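You operate a simulated robot arm through the tools that you are given. There is no shell and no other tool.

You run a simulated robot arm. Do the job below in one go: nothing can be reset, and whatever is moved stays where it is left.

Task
Pour the emptier soap bottle into the fuller one, cap that, and stand the emptied one in the holder.
Fine: through the green funnel, which goes back in its stand.

It is judged by the outcome, as a careful person would: the job done as asked, and still so three seconds after it is handed in. It fails if anything else is knocked over, pushed out of place, dropped, spilled or broken. A push-on lid holds only when it is set on centred and level and pressed home; a screw cap is set on level and turned clockwise until tight.

Robot
A 7-joint arm with a two-finger parallel gripper, fixed in place. Base frame: the origin is on the floor under the middle of its stand, x ahead of it, y to its left, z up; the work surface is at about z = 88. Readings come in cm, degrees, newtons and seconds.
It reaches about 147.9 cm from its shoulder. Its first joint turns from -166.0 to 166.0 degrees. Payload 4.4 kg.
Tool frame: the origin (TCP) lies between the finger pads and is the grasp point; the fingertips stand 2.3 cm ahead of it; z points along the fingers, y is the line along which they close. Largest opening 9.4 cm; finger width 3.8, thickness 1; the body of the gripper, 5.4 by 9.6 cm, starts 3.9 cm behind the TCP.
Orientation is that of the tool frame in the base frame, as a unit quaternion [x, y, z, w]. With the fingers straight down and closing along the base's y, the tool's x points along the base's -x, its y along +y and its z along -z.

Tools
- The arm moves only by the tool apply_moves. Its argument "increments" is a list of rows, each a list of 7 numbers: the turn, a rotation vector about the tool's x, y, z in degrees, then the shift along the tool's x, y, z in cm, then the finger opening in cm, from 0 to 9.4. In form: [[ax, ay, az, dx, dy, dz, grip], ...]. A call has 1 to 20 rows; each row is the pose to reach, as a shift and turn from the pose commanded when the call began, along the tool's axes at that moment. Rows are played at 5 a second. More than 5 cm and 8.6 degrees between two rows, or a gripper value outside its range, and nothing of the call is played. A pose out of reach is approached as far as the arm can. The call stops where the force on the tool passes 40 N (or 10 N more than at its start, if that is more) or the arm is blocked; 0.2 s more then pass. The fingers move at their own pace (about 7.2 cm/s each) and stop on an object; they squeeze with about 25 N. The grip force told is the motor's: it shows also when the fingers shut on nothing. Time passes only in rows, and 0.2 s behind the last, so rows that repeat a pose let the fingers close. The reply holds the time, the measured pose of the TCP, the force on the tool along the base axes, the opening and the grip force, in the units named above and with some noise, with the torque about the TCP (base axes, N m) and any sound that the robot's microphone picked up.
- Cameras (640 x 400 px; columns grow to the right, rows downward): "scene" is fixed at [4.63, 63.88, 163.24]; the picture's right is [-0.52, -0.85, 0.00], its down [-0.41, 0.25, -0.88] and it looks along [0.75, -0.46, -0.48] (base axes); focal length 336 px, centre (320, 200). "wrist" rides on the gripper at [8.6, 1.6, -7.5] in the tool frame; the picture's right is [-0.18, 0.98, 0.00], its down [-0.58, -0.11, -0.81] and it looks along [-0.79, -0.15, 0.59] (tool axes); focal length 243 px, centre (320, 200). There is no depth. A picture from a camera that has moved, and an enlarged one, comes with that camera's place and axes in the base frame and with its lens. The place of the scene camera against the robot may be out by one fixed shift of up to 1.2 cm in any direction.
- get_image(camera): a new picture of that camera. It takes no simulated time.
- zoom(camera, box): a new picture of the part [left, top, right, bottom] of that camera's present view, enlarged. It takes no simulated time.
- sign_off(): hands the job in; it is judged then, once.

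Places have to be worked out from the pictures, the camera data and where the tool is seen. Open the gripper and draw the arm clear of the work before you hand the job in, unless the task says otherwise.

The tools are called after ">>>" as a command line: name --pt "numbers of a row" for each row, then --argument value for the rest, lists and objects as JSON in quotes. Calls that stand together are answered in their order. apply_moves: Moves the arm, as the interface text tells. Its arguments: {"type":"object","properties":{"increments":{"type":"array","items":{"type":"array","items":{"type":"number"}}}},"required":["increments"]} The other tools are called the same way: get_image (camera) takes a picture; zoom (camera, box) takes an enlarged picture of a part of a camera's view; sign_off () hands the job in.

At the start:

```text
time: 0.0
tcp_pos: [52.88, 4.98, 134.58]
tool_rot: [0.0, 1.0, 0.0, 0.0]
contact_force: [-0.6, -0.3, 0.6]
ft_torque: [-0.03, 0.01, 0.0]
gripper_width: 9.4
gripper_force: 0.1
```

scene: 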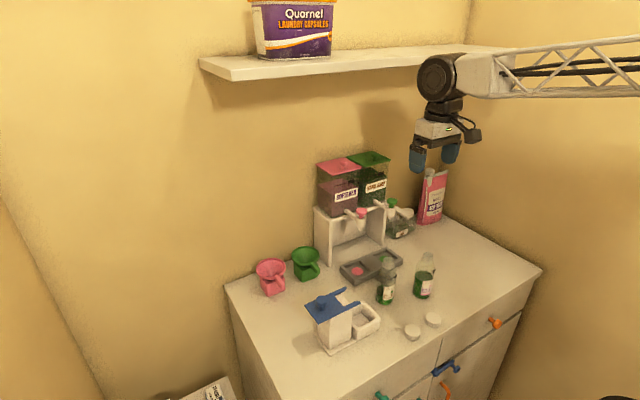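
wrist: 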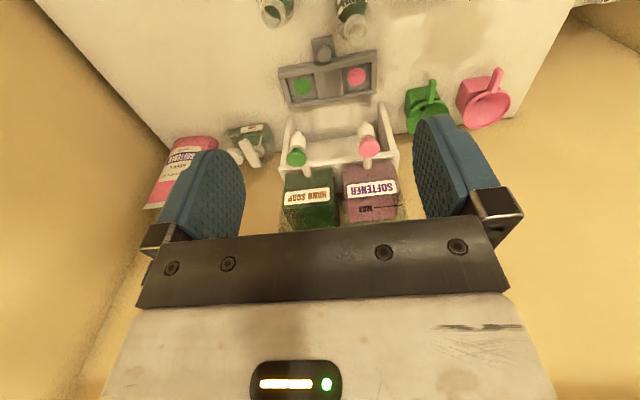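

I'll start by looking closely at the scene: two bottles with green soap near the front, two white caps, a grey holder, and green/pink funnels. Let me enlarge those parts.

>>> zoom --camera "scene" --box '[330, 230, 490, 350]'

>>> zoom --camera "scene" --box '[230, 220, 390, 320]'

>>> zoom --camera "wrist" --box '[220, 0, 420, 120]'

>>> zoom --camera "wrist" --box '[380, 40, 540, 160]'

>>> zoom --camera "scene" --box '[290, 140, 470, 260]'

```text
3.33 times, centred on (410, 290) of scene
camera zoom: at [4.63, 63.88, 163.24], right [-0.52, -0.85, 0.0], down [-0.41, 0.25, -0.88], along [0.75, -0.46, -0.48], focal length 1119 px, centre (20, -100)
```

zoom: 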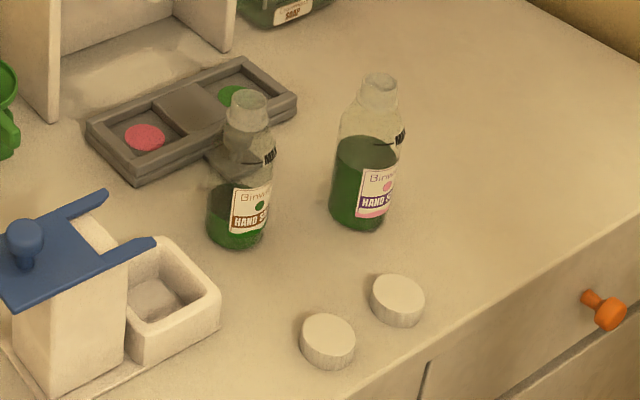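

```text
4.00 times, centred on (310, 270) of scene
camera zoom: at [4.63, 63.88, 163.24], right [-0.52, -0.85, 0.0], down [-0.41, 0.25, -0.88], along [0.75, -0.46, -0.48], focal length 1342 px, centre (360, -80)
```

zoom: 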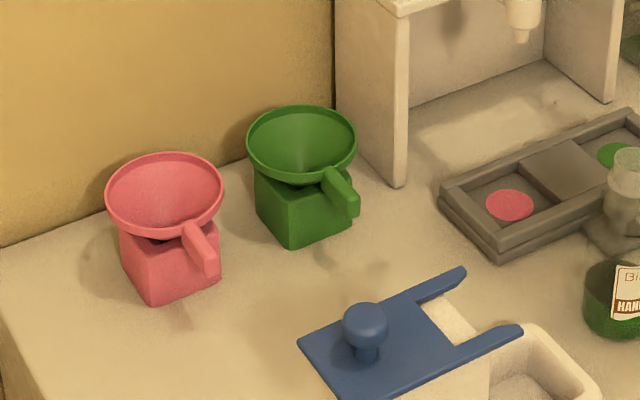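

```text
3.20 times, centred on (320, 60) of wrist
camera zoom: at [44.13, 6.54, 142.18], right [0.18, 0.98, 0.0], down [0.58, -0.11, 0.81], along [0.79, -0.15, -0.59], focal length 776 px, centre (320, 648)
```

zoom: 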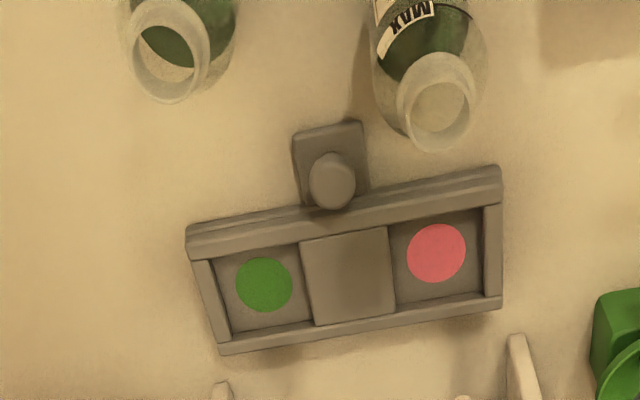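

```text
3.33 times, centred on (460, 100) of wrist
camera zoom: at [44.13, 6.54, 142.18], right [0.18, 0.98, 0.0], down [0.58, -0.11, 0.81], along [0.79, -0.15, -0.59], focal length 809 px, centre (-147, 533)
```

zoom: 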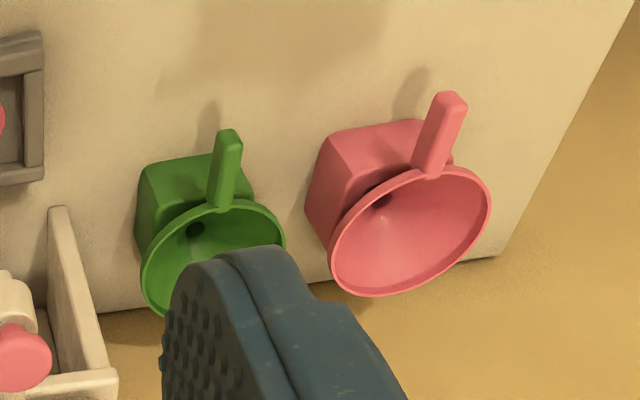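

```text
3.33 times, centred on (380, 200) of scene
camera zoom: at [4.63, 63.88, 163.24], right [-0.52, -0.85, 0.0], down [-0.41, 0.25, -0.88], along [0.75, -0.46, -0.48], focal length 1119 px, centre (120, 200)
```

zoom: 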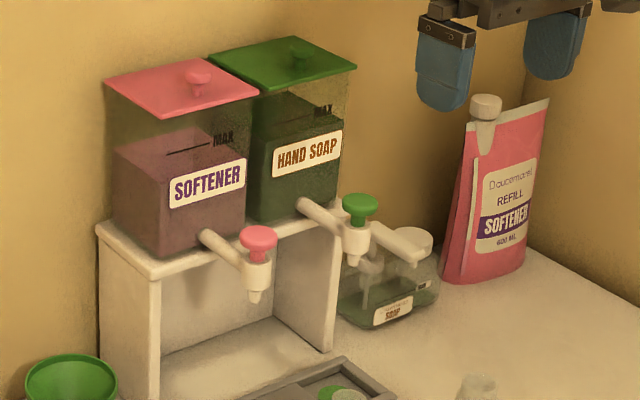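

The left bottle (about x 58, y 8) looks emptier than the right one (about x 54, y −3), and the caps sit near x 44.5. I'll tilt the wrist camera downward and back off to get a top view of the work area.

>>> apply_moves --pt "0 7 0 2 1 0 9.4" --pt "0 14 0 4 2 0 9.4" --pt "0 21 0 6 3 0 9.4" --pt "0 28 0 8 4 0 9.4" --pt "0 35 0 10 5 0 9.4" --pt "0 35 0 10 5 0 9.4"

>>> get_image --camera "wrist"

```text
time: 1.4
tcp_pos: [43.01, 10.04, 134.74]
tool_rot: [-0.001, 0.953, 0.0, -0.302]
contact_force: [0.9, 0.1, -0.1]
ft_torque: [0.02, 0.0, 0.01]
gripper_width: 9.43
gripper_force: 0.0
```

```text
taken
camera wrist: at [39.96, 11.54, 145.82], right [0.15, 0.98, -0.11], down [0.94, -0.11, 0.33], along [0.31, -0.15, -0.94], focal length 243 px, centre (320, 200)
```

wrist: 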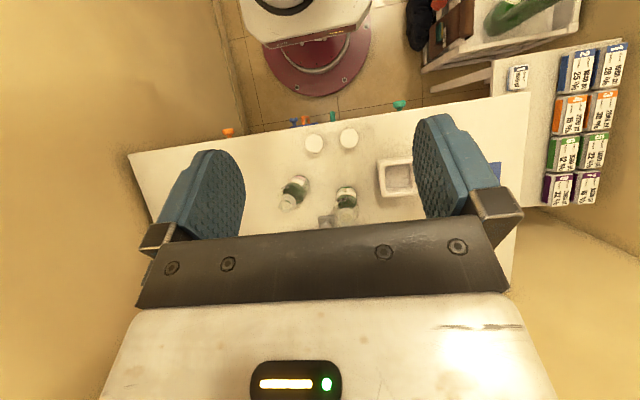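

The top view shows both caps, both bottles and the holder cup. I'll enlarge it to measure places.

>>> zoom --camera "wrist" --box '[240, 110, 440, 235]'

>>> zoom --camera "wrist" --box '[480, 40, 640, 220]'

>>> zoom --camera "scene" --box '[290, 270, 400, 360]'

>>> zoom --camera "scene" --box '[360, 240, 450, 310]'

```text
3.20 times, centred on (340, 172) of wrist
camera zoom: at [39.96, 11.54, 145.82], right [0.15, 0.98, -0.11], down [0.94, -0.11, 0.33], along [0.31, -0.15, -0.94], focal length 776 px, centre (256, 288)
```

zoom: 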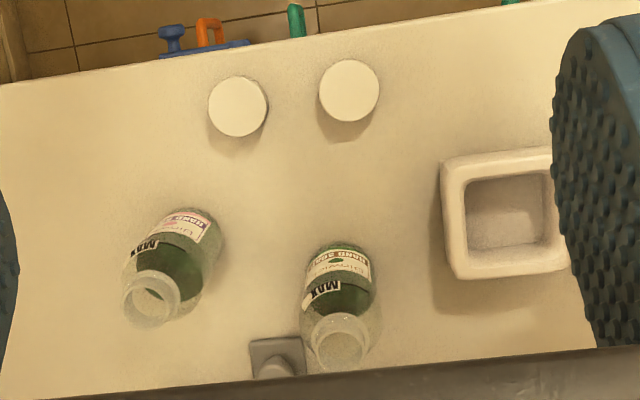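

```text
2.22 times, centred on (560, 130) of wrist
camera zoom: at [39.96, 11.54, 145.82], right [0.15, 0.98, -0.11], down [0.94, -0.11, 0.33], along [0.31, -0.15, -0.94], focal length 539 px, centre (-213, 356)
```

zoom: 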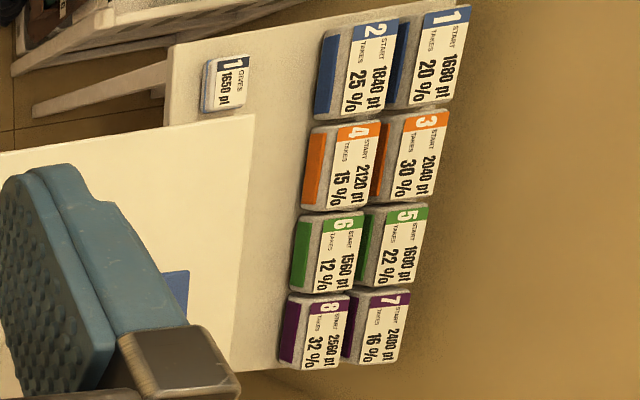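

```text
4.44 times, centred on (345, 315) of scene
camera zoom: at [4.63, 63.88, 163.24], right [-0.52, -0.85, 0.0], down [-0.41, 0.25, -0.88], along [0.75, -0.46, -0.48], focal length 1492 px, centre (209, -311)
```

zoom: 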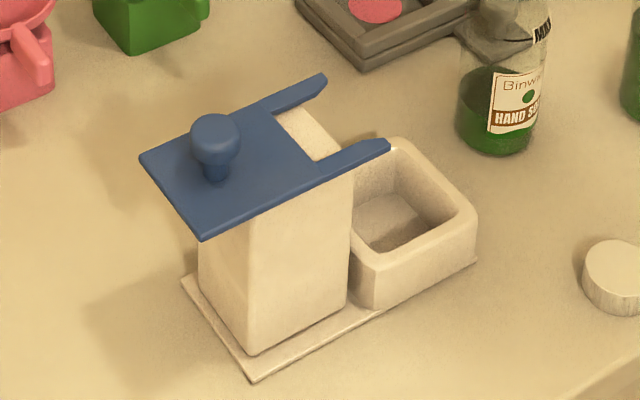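

```text
5.71 times, centred on (405, 275) of scene
camera zoom: at [4.63, 63.88, 163.24], right [-0.52, -0.85, 0.0], down [-0.41, 0.25, -0.88], along [0.75, -0.46, -0.48], focal length 1918 px, centre (-166, -229)
```

zoom: 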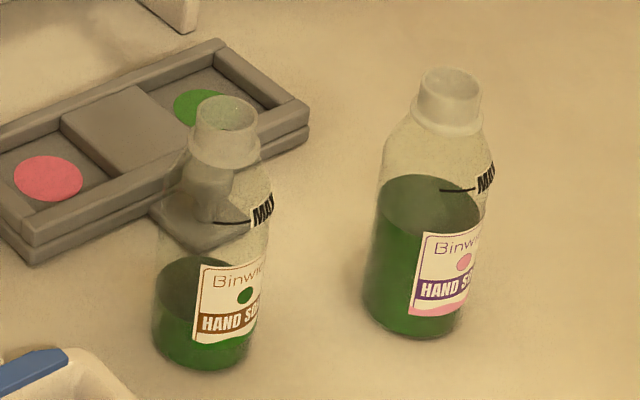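

The white cup with the blue sliding fork looks like the bottle holder; the grey two-pocket tray with coloured dots belongs to the dispenser. I'll lower the camera to see caps, bottles and the holder more closely.

>>> apply_moves --pt "0 0 0 -2.5 0 3.6 9.4" --pt "0 0 0 -5 0 7.2 9.4" --pt "0 0 0 -7.5 0 10.8 9.4" --pt "0 0 0 -10 0 14.4 9.4" --pt "0 0 0 -10 0 14.4 9.4"

>>> get_image --camera "wrist"

```text
time: 2.6
tcp_pos: [42.95, 10.01, 116.92]
tool_rot: [0.0, 0.954, 0.0, -0.301]
contact_force: [0.0, 0.4, 0.1]
ft_torque: [0.02, -0.02, -0.03]
gripper_width: 9.38
gripper_force: 0.0
```

```text
taken
camera wrist: at [39.88, 11.56, 128.09], right [0.15, 0.98, -0.11], down [0.94, -0.11, 0.33], along [0.31, -0.15, -0.94], focal length 243 px, centre (320, 200)
```

wrist: 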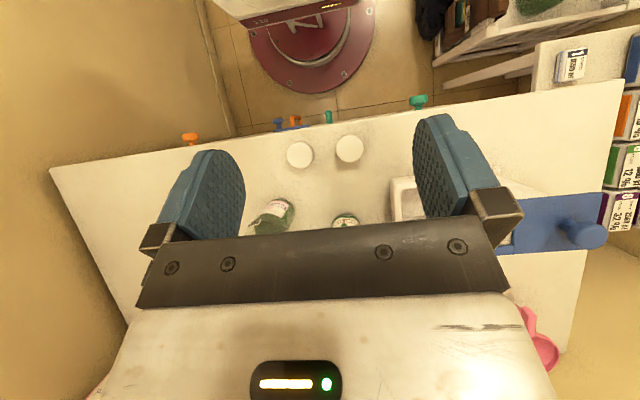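

The caps are in view between the fingers; I'll zoom on them and on the blue plate.

>>> zoom --camera "wrist" --box '[250, 110, 410, 240]'

>>> zoom --camera "wrist" --box '[480, 160, 640, 280]'

```text
3.08 times, centred on (330, 175) of wrist
camera zoom: at [39.88, 11.56, 128.09], right [0.15, 0.98, -0.11], down [0.94, -0.11, 0.33], along [0.31, -0.15, -0.94], focal length 746 px, centre (289, 277)
```

zoom: 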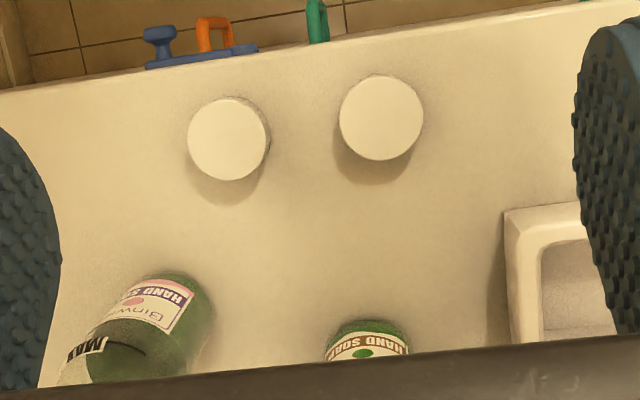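

```text
3.33 times, centred on (560, 220) of wrist
camera zoom: at [39.88, 11.56, 128.09], right [0.15, 0.98, -0.11], down [0.94, -0.11, 0.33], along [0.31, -0.15, -0.94], focal length 809 px, centre (-480, 133)
```

zoom: 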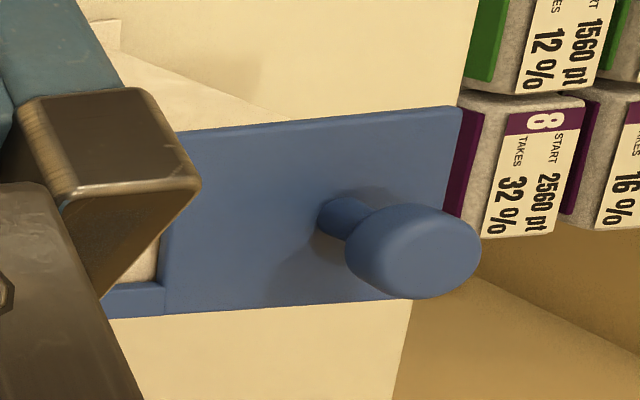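

Caps are at roughly (44.6, 3.7) and (44.6, 11.5), about 4.1 cm wide. I'll enlarge caps, bottle necks and the gripper in the scene view to see ribs/threads and the camera housing.

>>> zoom --camera "scene" --box '[396, 306, 448, 344]'

>>> zoom --camera "scene" --box '[410, 245, 450, 275]'

>>> get_image --camera "scene"

```text
10.53 times, centred on (422, 325) of scene
camera zoom: at [4.63, 63.88, 163.24], right [-0.52, -0.85, 0.0], down [-0.41, 0.25, -0.88], along [0.75, -0.46, -0.48], focal length 3532 px, centre (-754, -1116)
```

zoom: 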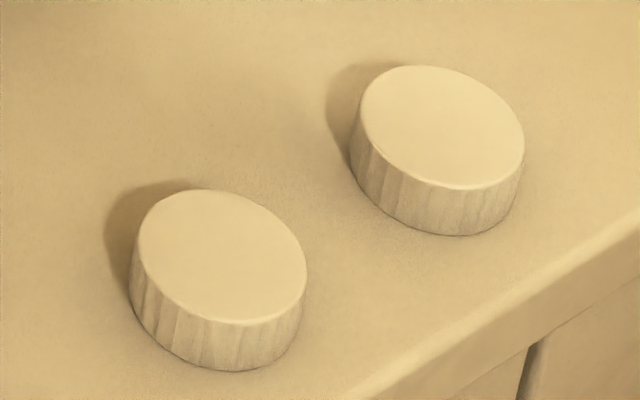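

```text
13.33 times, centred on (430, 260) of scene
camera zoom: at [4.63, 63.88, 163.24], right [-0.52, -0.85, 0.0], down [-0.41, 0.25, -0.88], along [0.75, -0.46, -0.48], focal length 4474 px, centre (-1147, -600)
```

zoom: 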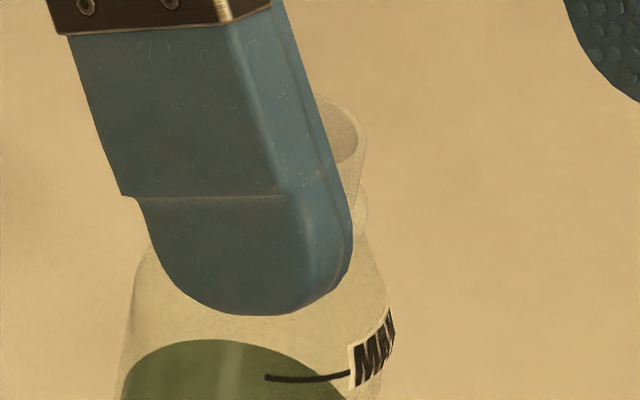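

```text
taken
```

scene: 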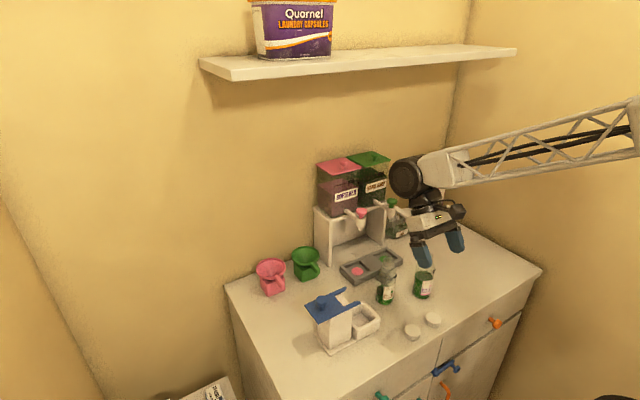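

The caps have ribbed sides, so most likely screw caps. I'll enlarge the gripper in the scene view to see the camera housing's size.

>>> zoom --camera "scene" --box '[370, 140, 510, 280]'

>>> zoom --camera "scene" --box '[285, 235, 335, 290]'

```text
2.86 times, centred on (440, 210) of scene
camera zoom: at [4.63, 63.88, 163.24], right [-0.52, -0.85, 0.0], down [-0.41, 0.25, -0.88], along [0.75, -0.46, -0.48], focal length 959 px, centre (-23, 171)
```

zoom: 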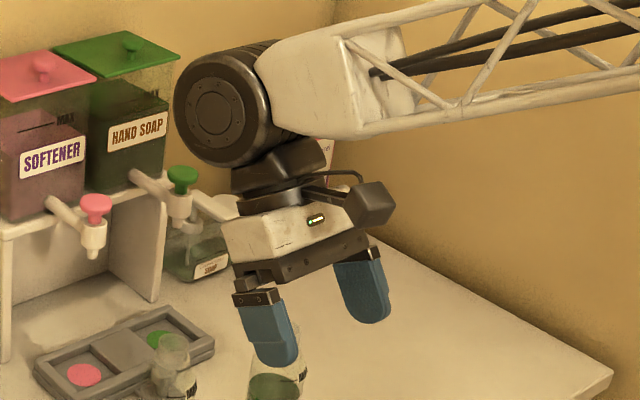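

```text
7.27 times, centred on (310, 262) of scene
camera zoom: at [4.63, 63.88, 163.24], right [-0.52, -0.85, 0.0], down [-0.41, 0.25, -0.88], along [0.75, -0.46, -0.48], focal length 2441 px, centre (393, -254)
```

zoom: 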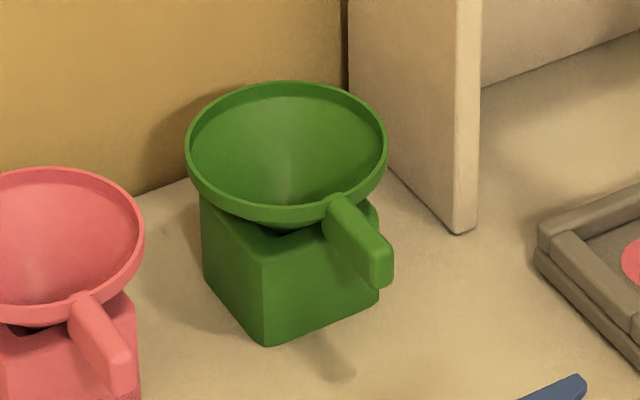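

The camera block is about 4 cm across, and the green funnel's handle points toward the robot (about x 71–75, y 23.4). Next I back the wrist up and level the camera to measure bottle heights and diameters.

>>> apply_moves --pt "0 -8 0 1 -0.75 1.44 9.4" --pt "0 -16 0 2 -1.5 2.9 9.4" --pt "0 -24 0 3 -2.25 4.3 9.4" --pt "0 -32 0 4 -3 5.8 9.4" --pt "0 -40 0 5 -3.75 7.2 9.4" --pt "0 -48 0 6 -4.5 8.6 9.4" --pt "0 -56 0 7 -5.25 10.1 9.4" --pt "0 -64 0 7.8 -6 11.5 9.4" --pt "0 -65 0 7.8 -6 11.5 9.4"

>>> get_image --camera "wrist"

>>> get_image --camera "scene"

```text
time: 4.6
tcp_pos: [30.03, 4.13, 112.28]
tool_rot: [0.001, 0.966, 0.0, 0.26]
contact_force: [-0.6, -0.2, 0.9]
ft_torque: [0.02, -0.02, 0.01]
gripper_width: 9.41
gripper_force: 0.1
```

```text
taken
camera wrist: at [18.52, 5.57, 114.37], right [0.16, 0.98, 0.09], down [0.1, -0.11, 0.99], along [0.98, -0.15, -0.11], focal length 243 px, centre (320, 200)
```

wrist: 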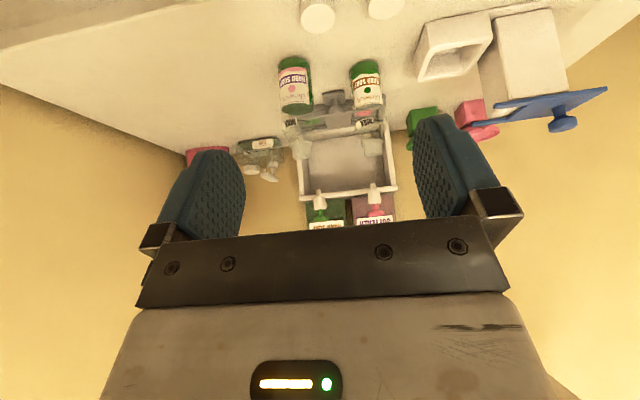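

```text
taken
```

scene: 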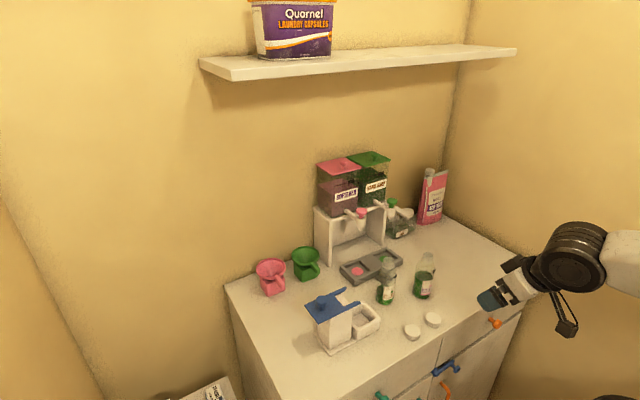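

>>> zoom --camera "wrist" --box '[260, 40, 410, 140]'

>>> zoom --camera "wrist" --box '[400, 0, 620, 150]'

```text
4.00 times, centred on (335, 90) of wrist
camera zoom: at [18.52, 5.57, 114.37], right [0.16, 0.98, 0.09], down [0.1, -0.11, 0.99], along [0.98, -0.15, -0.11], focal length 970 px, centre (260, 640)
```

zoom: 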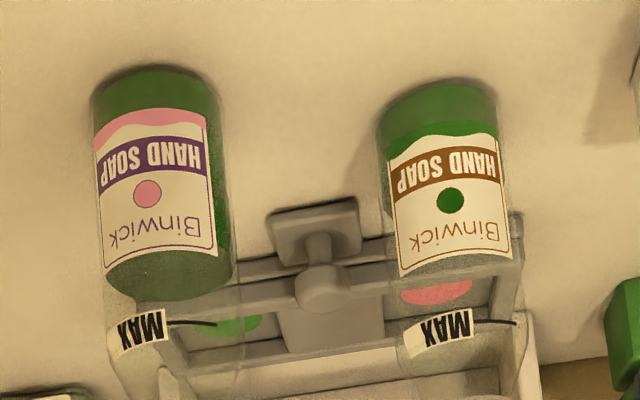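

```text
2.67 times, centred on (510, 75) of wrist
camera zoom: at [18.52, 5.57, 114.37], right [0.16, 0.98, 0.09], down [0.1, -0.11, 0.99], along [0.98, -0.15, -0.11], focal length 647 px, centre (-187, 533)
```

zoom: 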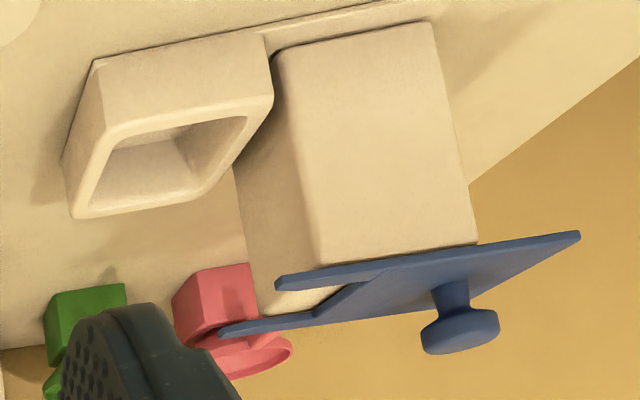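

From this view: bottles stand about at E (58.1, 9.5) and F (54.2, −1.7), rims near z 103.5; holder cup spans about x 50.7–58.5, y 17.5–25.2 with rim z ≈ 91.7, and the fork prongs stop just short of the cup. I'll go to a straight-down pose for a closer look at bottles and necks.

>>> apply_moves --pt "0 7.5 0 -1.5 0 0.3 9.4" --pt "0 15 0 -3 0 0.6 9.4" --pt "0 22.5 0 -4.6 0 1 9.4" --pt "0 30 0 -6.2 0 1.27 9.4" --pt "0 30 0 -6.2 0 1.27 9.4"

>>> get_image --camera "wrist"

>>> zoom --camera "wrist" --box '[240, 70, 420, 220]'

```text
time: 5.8
tcp_pos: [35.93, 3.92, 114.18]
tool_rot: [0.0, 1.0, 0.0, -0.001]
contact_force: [0.3, -0.5, 0.4]
ft_torque: [0.04, 0.03, 0.0]
gripper_width: 9.41
gripper_force: 0.0
```

```text
taken
camera wrist: at [27.11, 5.51, 121.73], right [0.18, 0.98, 0.0], down [0.58, -0.11, 0.81], along [0.79, -0.15, -0.59], focal length 243 px, centre (320, 200)
```

wrist: 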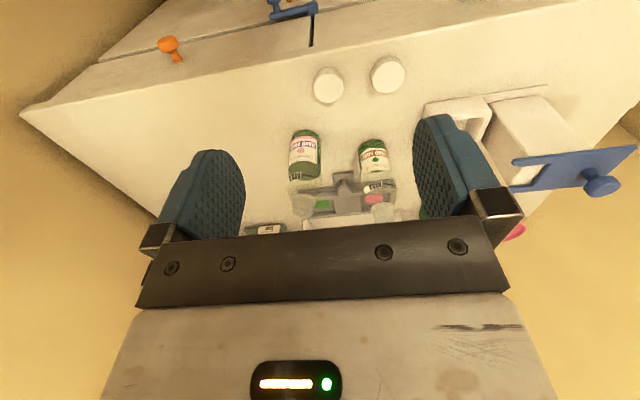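

```text
2.67 times, centred on (330, 145) of wrist
camera zoom: at [27.11, 5.51, 121.73], right [0.18, 0.98, 0.0], down [0.58, -0.11, 0.81], along [0.79, -0.15, -0.59], focal length 647 px, centre (293, 347)
```

zoom: 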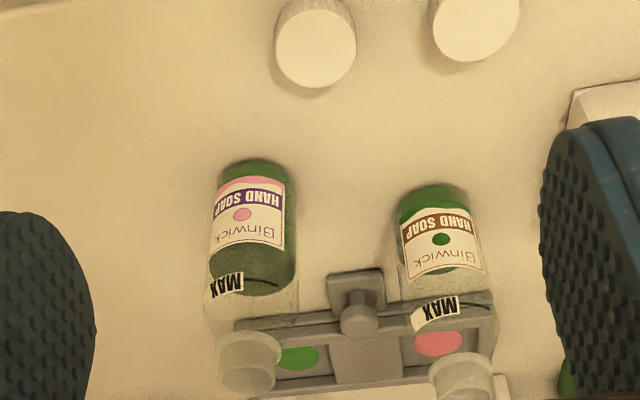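

I'll enlarge the bottle necks to find the rim centres and see whether there are threads.

>>> zoom --camera "wrist" --box '[280, 180, 330, 220]'

>>> zoom --camera "wrist" --box '[350, 180, 410, 228]'

```text
10.00 times, centred on (305, 200) of wrist
camera zoom: at [27.11, 5.51, 121.73], right [0.18, 0.98, 0.0], down [0.58, -0.11, 0.81], along [0.79, -0.15, -0.59], focal length 2426 px, centre (470, 200)
```

zoom: 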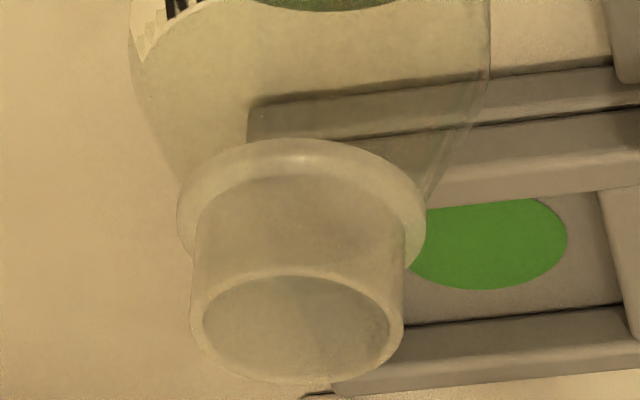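

```text
8.33 times, centred on (380, 204) of wrist
camera zoom: at [27.11, 5.51, 121.73], right [0.18, 0.98, 0.0], down [0.58, -0.11, 0.81], along [0.79, -0.15, -0.59], focal length 2022 px, centre (-180, 167)
```

zoom: 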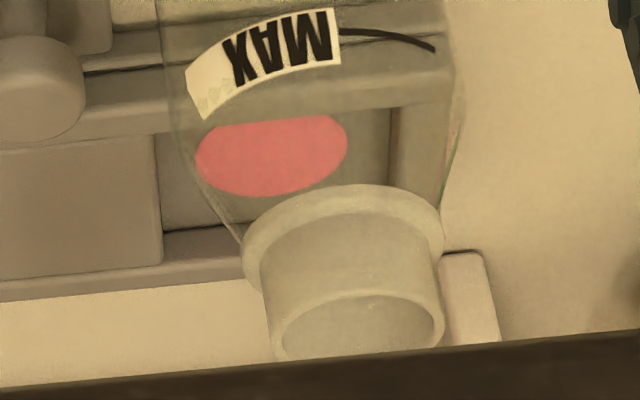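

The necks are smooth with a collar at the base: rim outer ≈2.9 cm, opening ≈2.6 cm; F's mouth is at about (54.0, −1.8, 103.4) and E's at (58.0, 9.3, 103.4). Now I move over to look closely at the green funnel and the holder.

>>> apply_moves --pt "0 0 0 -3.2 2.6 -0.6 9.4" --pt "0 0 0 -6.3 5.2 -1.2 9.4" --pt "0 0 0 -9.5 7.8 -1.8 9.4" --pt "0 0 0 -12.6 10.4 -2.4 9.4" --pt "0 0 0 -15.8 13 -3 9.4" --pt "0 0 0 -19 15.6 -3.5 9.4" --pt "0 0 0 -22 18 -4 9.4" --pt "0 0 0 -22 18 -4 9.4"

>>> get_image --camera "wrist"

>>> zoom --camera "wrist" --box '[260, 100, 420, 220]'

```text
time: 7.6
tcp_pos: [57.82, 22.11, 118.23]
tool_rot: [-0.001, 1.0, 0.0, 0.0]
contact_force: [0.9, 0.3, -0.9]
ft_torque: [-0.05, 0.03, -0.03]
gripper_width: 9.39
gripper_force: 0.0
```

```text
taken
camera wrist: at [49.07, 23.62, 125.68], right [0.18, 0.98, 0.0], down [0.58, -0.11, 0.81], along [0.79, -0.15, -0.59], focal length 243 px, centre (320, 200)
```

wrist: 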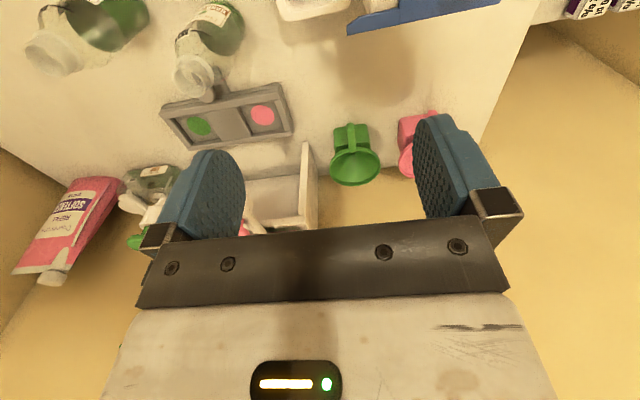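

```text
3.33 times, centred on (340, 160) of wrist
camera zoom: at [49.07, 23.62, 125.68], right [0.18, 0.98, 0.0], down [0.58, -0.11, 0.81], along [0.79, -0.15, -0.59], focal length 809 px, centre (253, 333)
```

zoom: 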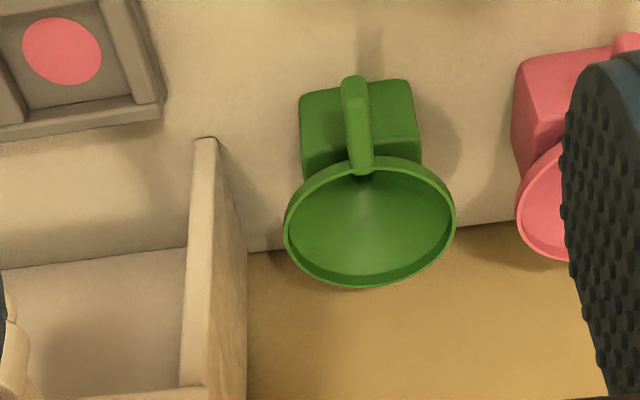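

The funnel rim is centred near (79.9, 24.1, z≈96.3), radius 4.3, and its handle runs from x≈71.3 to 75.7 at y≈24.0, z≈95.7. I'll move above the handle and check alignment.

>>> apply_moves --pt "0 0 0 -3 0.4 2.4 6" --pt "0 0 0 -6 0.8 4.8 6" --pt "0 0 0 -9 1.2 7.2 6" --pt "0 0 0 -12 1.6 9.6 6" --pt "0 0 0 -15.1 1.9 12.2 6" --pt "0 0 0 -15.1 1.9 12.2 6"

>>> get_image --camera "wrist"

>>> zoom --camera "wrist" --box '[240, 40, 400, 220]'

>>> get_image --camera "scene"

```text
time: 9.0
tcp_pos: [73.07, 24.03, 105.89]
tool_rot: [0.0, 1.0, 0.0, 0.0]
contact_force: [0.3, -0.2, 0.5]
ft_torque: [0.01, 0.01, -0.02]
gripper_width: 5.98
gripper_force: 0.1
```

```text
taken
camera wrist: at [64.17, 25.52, 113.38], right [0.18, 0.98, 0.0], down [0.58, -0.11, 0.81], along [0.79, -0.15, -0.59], focal length 243 px, centre (320, 200)
```

wrist: 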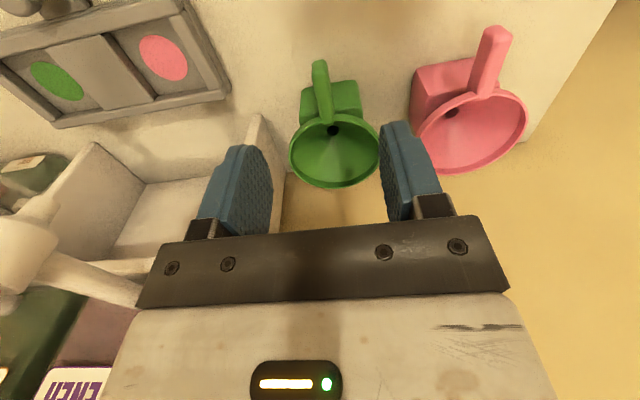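

```text
2.22 times, centred on (320, 130) of wrist
camera zoom: at [64.17, 25.52, 113.38], right [0.18, 0.98, 0.0], down [0.58, -0.11, 0.81], along [0.79, -0.15, -0.59], focal length 539 px, centre (320, 356)
```

zoom: 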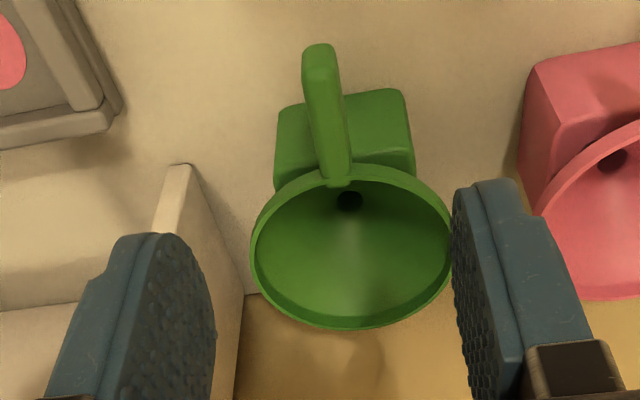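

```text
taken
```

scene: 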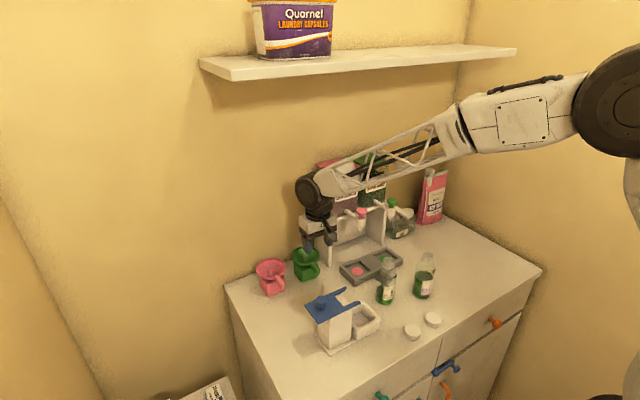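

The gripper is centred over the handle (y 24.0). I'll lower to z≈95.7, slightly back in x, and close on the handle.

>>> apply_moves --pt "0 0 0 0.3 0 3.4 6" --pt "0 0 0 0.3 0 6.8 5" --pt "0 0 0 0.3 0 10.2 4.5" --pt "0 0 0 0.3 0 10.2 4.5"

>>> get_image --camera "wrist"

>>> zoom --camera "scene" --box '[270, 200, 360, 290]'

```text
time: 10.0
tcp_pos: [72.75, 23.94, 95.61]
tool_rot: [0.0, 1.0, -0.001, 0.001]
contact_force: [0.2, -0.5, -0.9]
ft_torque: [-0.06, 0.02, 0.02]
gripper_width: 4.5
gripper_force: 0.1
```

```text
taken
camera wrist: at [63.85, 25.42, 103.22], right [0.18, 0.98, 0.0], down [0.58, -0.11, 0.81], along [0.79, -0.15, -0.59], focal length 243 px, centre (320, 200)
```

wrist: 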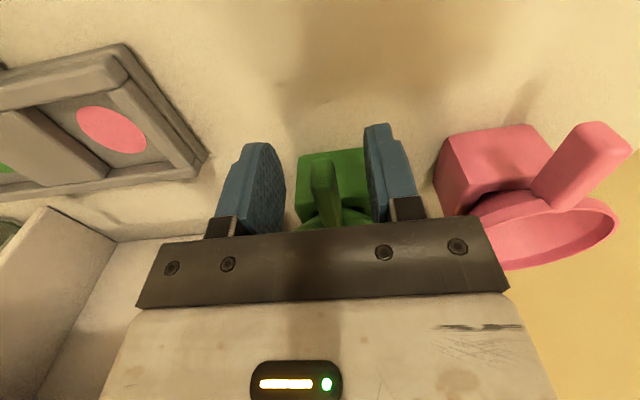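

```text
4.44 times, centred on (315, 245) of scene
camera zoom: at [4.63, 63.88, 163.24], right [-0.52, -0.85, 0.0], down [-0.41, 0.25, -0.88], along [0.75, -0.46, -0.48], focal length 1492 px, centre (342, 0)
```

zoom: 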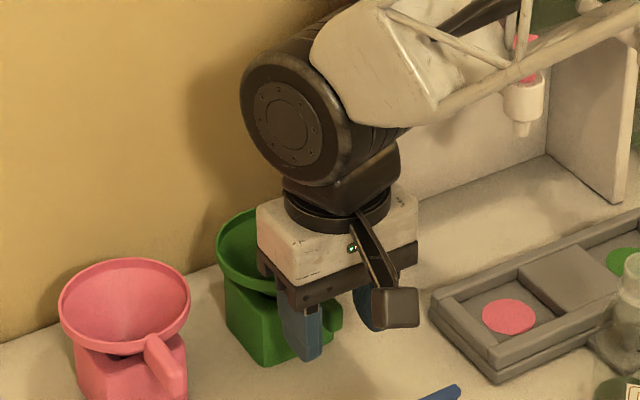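

The handle is between the fingers; a quick enlarged look before closing.

>>> zoom --camera "wrist" --box '[230, 110, 430, 240]'

>>> zoom --camera "scene" --box '[315, 250, 365, 290]'

```text
3.08 times, centred on (330, 175) of wrist
camera zoom: at [63.85, 25.42, 103.22], right [0.18, 0.98, 0.0], down [0.58, -0.11, 0.81], along [0.79, -0.15, -0.59], focal length 746 px, centre (289, 277)
```

zoom: 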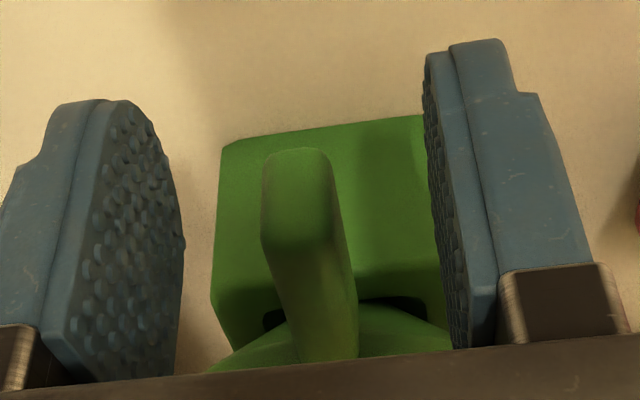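

```text
10.00 times, centred on (340, 270) of scene
camera zoom: at [4.63, 63.88, 163.24], right [-0.52, -0.85, 0.0], down [-0.41, 0.25, -0.88], along [0.75, -0.46, -0.48], focal length 3356 px, centre (120, -500)
```

zoom: 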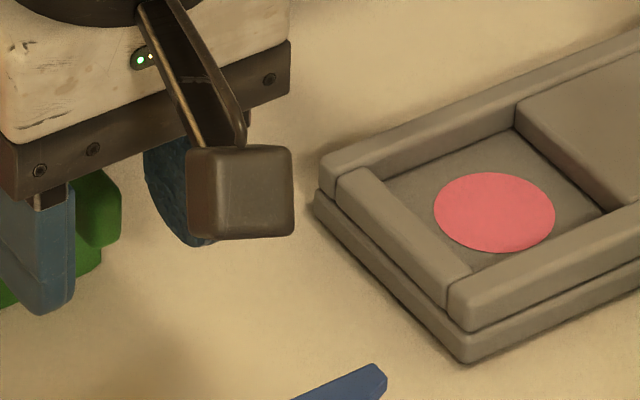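

The handle (about 1 × 1.6 cm) lies right at the grasp point. Closing the fingers on it.

>>> apply_moves --pt "0 0 0 0 0 0 2" --pt "0 0 0 0 0 0 0.5" --pt "0 0 0 0 0 0 0.5" --pt "0 0 0 0 0 0 0.5"

```text
time: 11.0
tcp_pos: [72.75, 23.99, 95.72]
tool_rot: [0.0, 1.0, -0.001, 0.0]
contact_force: [0.1, 1.5, 0.5]
ft_torque: [0.0, -0.05, 0.11]
gripper_width: 1.12
gripper_force: 25.1
```

Gripped at 1.12 cm with 25 N. Lifting straight up about 11 cm.

>>> apply_moves --pt "0 0 0 0 0 -1.5 0.5" --pt "0 0 0 0 0 -4 0.5" --pt "0 0 0 0 0 -7.5 0.5" --pt "0 0 0 0 0 -11 0.5" --pt "0 0 0 0 0 -11 0.5"

>>> zoom --camera "scene" --box '[260, 170, 370, 290]'

>>> get_image --camera "wrist"

```text
time: 12.2
tcp_pos: [72.57, 24.01, 106.68]
tool_rot: [0.0, 1.0, 0.001, -0.001]
contact_force: [0.3, -0.4, -0.3]
ft_torque: [-0.01, 0.0, -0.03]
gripper_width: 1.1
gripper_force: 25.2
```

```text
3.33 times, centred on (315, 230) of scene
camera zoom: at [4.63, 63.88, 163.24], right [-0.52, -0.85, 0.0], down [-0.41, 0.25, -0.88], along [0.75, -0.46, -0.48], focal length 1119 px, centre (337, 100)
```

zoom: 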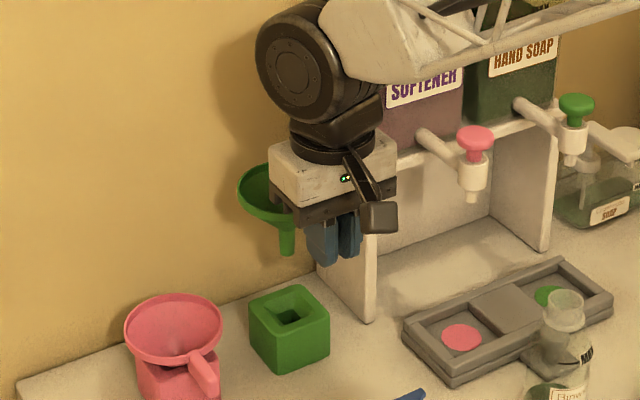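

```text
taken
camera wrist: at [63.74, 25.49, 114.25], right [0.18, 0.98, 0.0], down [0.58, -0.11, 0.81], along [0.79, -0.15, -0.59], focal length 243 px, centre (320, 200)
```

wrist: 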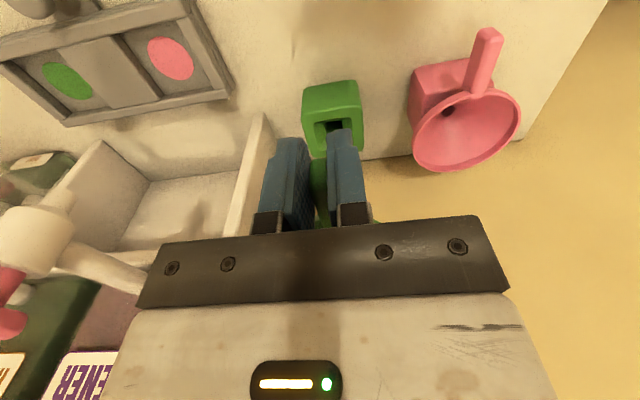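

The funnel is held level; its stem (≈1.6 cm wide) bottoms about 6.7 cm below the TCP. I'll zoom on the stand's hole to learn the funnel's offset from the tool for later.

>>> zoom --camera "wrist" --box '[290, 70, 380, 140]'

>>> zoom --camera "scene" --box '[290, 210, 350, 290]'

```text
5.71 times, centred on (335, 105) of wrist
camera zoom: at [63.74, 25.49, 114.25], right [0.18, 0.98, 0.0], down [0.58, -0.11, 0.81], along [0.79, -0.15, -0.59], focal length 1386 px, centre (234, 743)
```

zoom: 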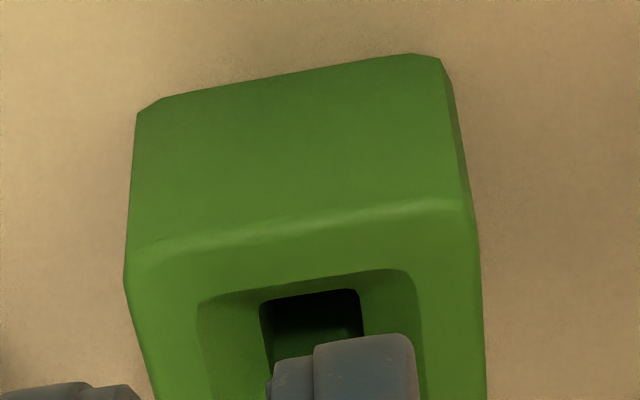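

```text
5.00 times, centred on (320, 250) of scene
camera zoom: at [4.63, 63.88, 163.24], right [-0.52, -0.85, 0.0], down [-0.41, 0.25, -0.88], along [0.75, -0.46, -0.48], focal length 1678 px, centre (320, -50)
```

zoom: 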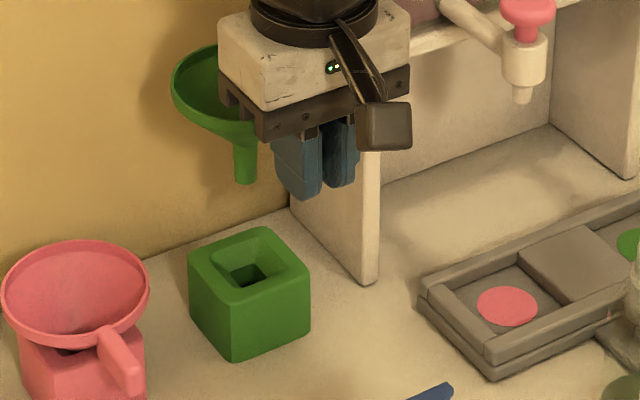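

The stand has a stepped square recess centred near (80.8, 23.9), and the funnel hangs straight. I'll draw it back from the wall, raise it, then carry it over toward bottle F.

>>> apply_moves --pt "0 0 0 3.5 0 0 0.5" --pt "0 0 0 7 0 -1.5 0.5" --pt "0 0 0 11 0 -4 0.5" --pt "0 0 0 14.5 0 -7 0.5" --pt "0 0 0 17 0 -10.5 0.5" --pt "0 0 0 18.5 -4.3 -12 0.5" --pt "0 0 0 20 -8.6 -12 0.5" --pt "0 0 0 21.5 -12.9 -12 0.5" --pt "0 0 0 23 -17.2 -12 0.5" --pt "0 0 0 24.5 -21.5 -12 0.5" --pt "0 0 0 26 -25.8 -12 0.5" --pt "0 0 0 26 -25.8 -12 0.5"

>>> get_image --camera "wrist"

>>> zoom --camera "scene" --box '[380, 170, 480, 290]'

```text
time: 14.8
tcp_pos: [46.9, -1.91, 118.72]
tool_rot: [0.001, 1.0, 0.0, 0.0]
contact_force: [0.5, -1.8, -0.9]
ft_torque: [0.0, 0.04, 0.01]
gripper_width: 1.13
gripper_force: 25.0
```

```text
taken
camera wrist: at [37.99, -0.43, 126.24], right [0.18, 0.98, 0.0], down [0.58, -0.11, 0.81], along [0.79, -0.15, -0.59], focal length 243 px, centre (320, 200)
```

wrist: 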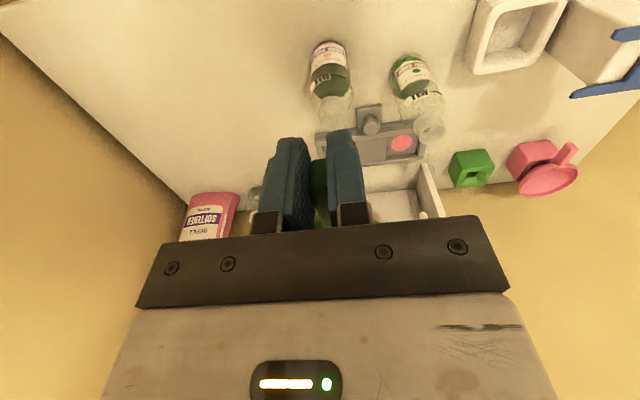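

```text
3.33 times, centred on (430, 230) of scene
camera zoom: at [4.63, 63.88, 163.24], right [-0.52, -0.85, 0.0], down [-0.41, 0.25, -0.88], along [0.75, -0.46, -0.48], focal length 1119 px, centre (-47, 100)
```

zoom: 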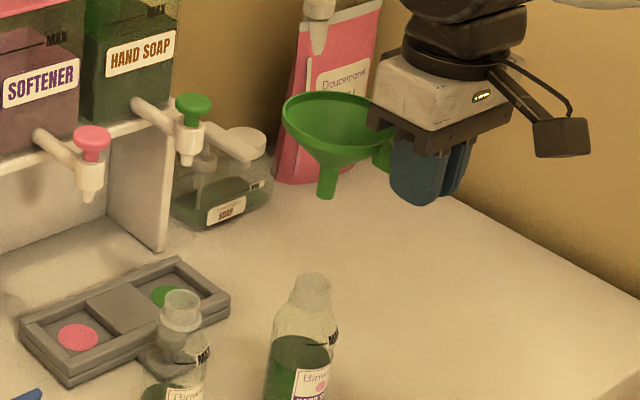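

The funnel hangs above F. I'll enlarge stem and neck to compare their positions.

>>> zoom --camera "scene" --box '[400, 190, 460, 230]'

>>> zoom --camera "scene" --box '[400, 240, 460, 280]'

>>> zoom --camera "wrist" --box '[290, 30, 380, 140]'

```text
10.00 times, centred on (430, 210) of scene
camera zoom: at [4.63, 63.88, 163.24], right [-0.52, -0.85, 0.0], down [-0.41, 0.25, -0.88], along [0.75, -0.46, -0.48], focal length 3356 px, centre (-780, 100)
```

zoom: 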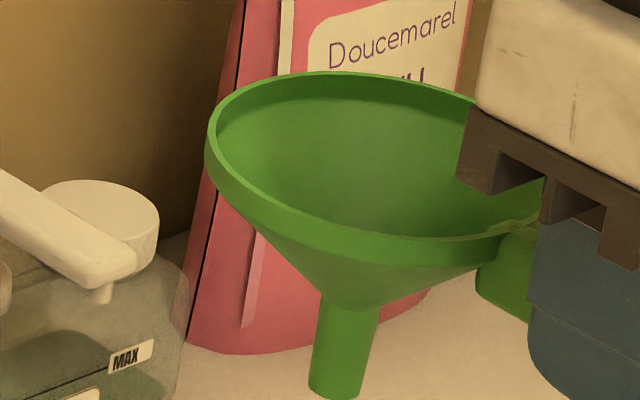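

```text
10.00 times, centred on (430, 260) of scene
camera zoom: at [4.63, 63.88, 163.24], right [-0.52, -0.85, 0.0], down [-0.41, 0.25, -0.88], along [0.75, -0.46, -0.48], focal length 3356 px, centre (-780, -400)
```

zoom: 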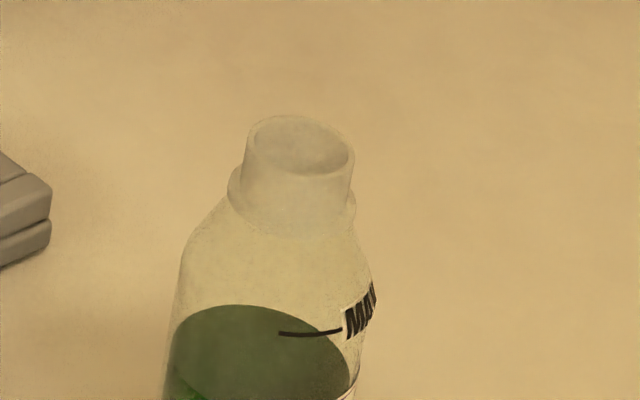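

```text
3.64 times, centred on (335, 85) of wrist
camera zoom: at [37.99, -0.43, 126.24], right [0.18, 0.98, 0.0], down [0.58, -0.11, 0.81], along [0.79, -0.15, -0.59], focal length 882 px, centre (266, 618)
```

zoom: 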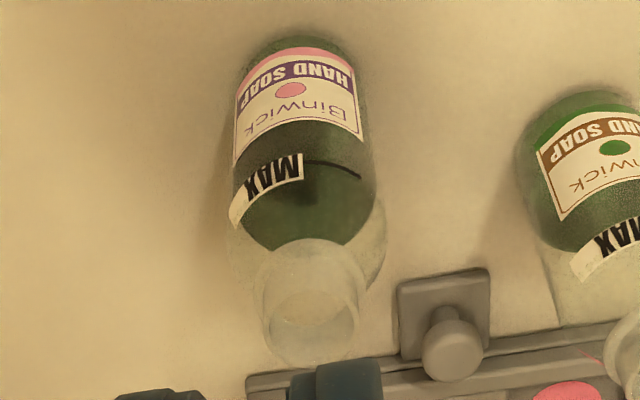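

Comparing both views, F's mouth is at about (54.05, −1.95) and the stem is about 0.4 cm too far in +x. I shift back 0.4 cm and lower until the stem is about 1 cm above the rim.

>>> apply_moves --pt "0 0 0 0.4 -0.03 2 0.5" --pt "0 0 0 0.4 -0.03 4.5 0.5" --pt "0 0 0 0.4 -0.03 7.5 0.5" --pt "0 0 0 0.4 -0.03 7.5 0.5" --pt "0 0 0 0.4 -0.03 7.5 0.5"

>>> zoom --camera "scene" --box '[395, 210, 470, 270]'

>>> get_image --camera "wrist"

```text
time: 16.0
tcp_pos: [46.51, -1.93, 111.17]
tool_rot: [0.0, 1.0, 0.0, 0.0]
contact_force: [-0.6, 0.0, 0.5]
ft_torque: [0.0, 0.02, -0.01]
gripper_width: 1.1
gripper_force: 25.0
```

```text
6.67 times, centred on (432, 240) of scene
camera zoom: at [4.63, 63.88, 163.24], right [-0.52, -0.85, 0.0], down [-0.41, 0.25, -0.88], along [0.75, -0.46, -0.48], focal length 2237 px, centre (-430, -67)
```

zoom: 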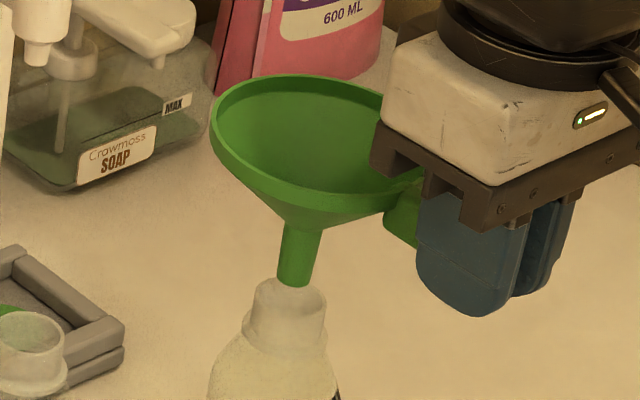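

```text
taken
camera wrist: at [37.47, -0.38, 118.68], right [0.18, 0.98, 0.0], down [0.58, -0.11, 0.81], along [0.79, -0.15, -0.59], focal length 243 px, centre (320, 200)
```

wrist: 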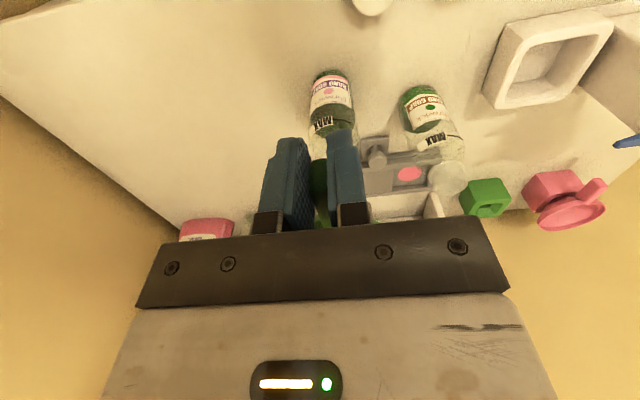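

The stem is just above the mouth; zooming tighter to judge the last offset.

>>> zoom --camera "scene" --box '[418, 240, 448, 262]'

>>> zoom --camera "wrist" --box '[280, 60, 380, 150]'

```text
16.00 times, centred on (433, 251) of scene
camera zoom: at [4.63, 63.88, 163.24], right [-0.52, -0.85, 0.0], down [-0.41, 0.25, -0.88], along [0.75, -0.46, -0.48], focal length 5369 px, centre (-1488, -616)
```

zoom: 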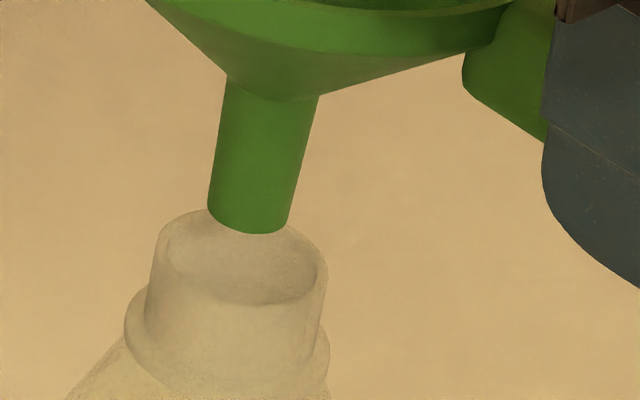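

```text
4.44 times, centred on (330, 105) of wrist
camera zoom: at [37.47, -0.38, 118.68], right [0.18, 0.98, 0.0], down [0.58, -0.11, 0.81], along [0.79, -0.15, -0.59], focal length 1078 px, centre (276, 622)
```

zoom: 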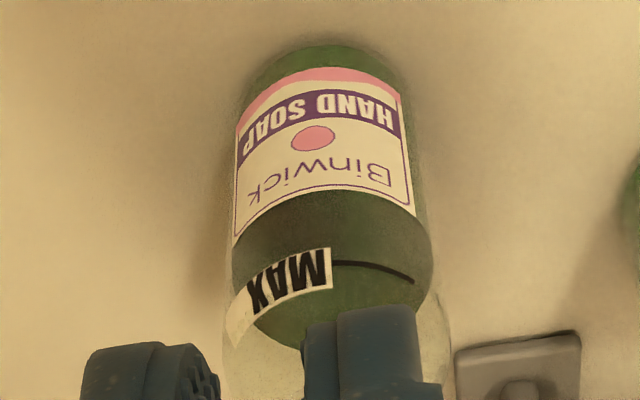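

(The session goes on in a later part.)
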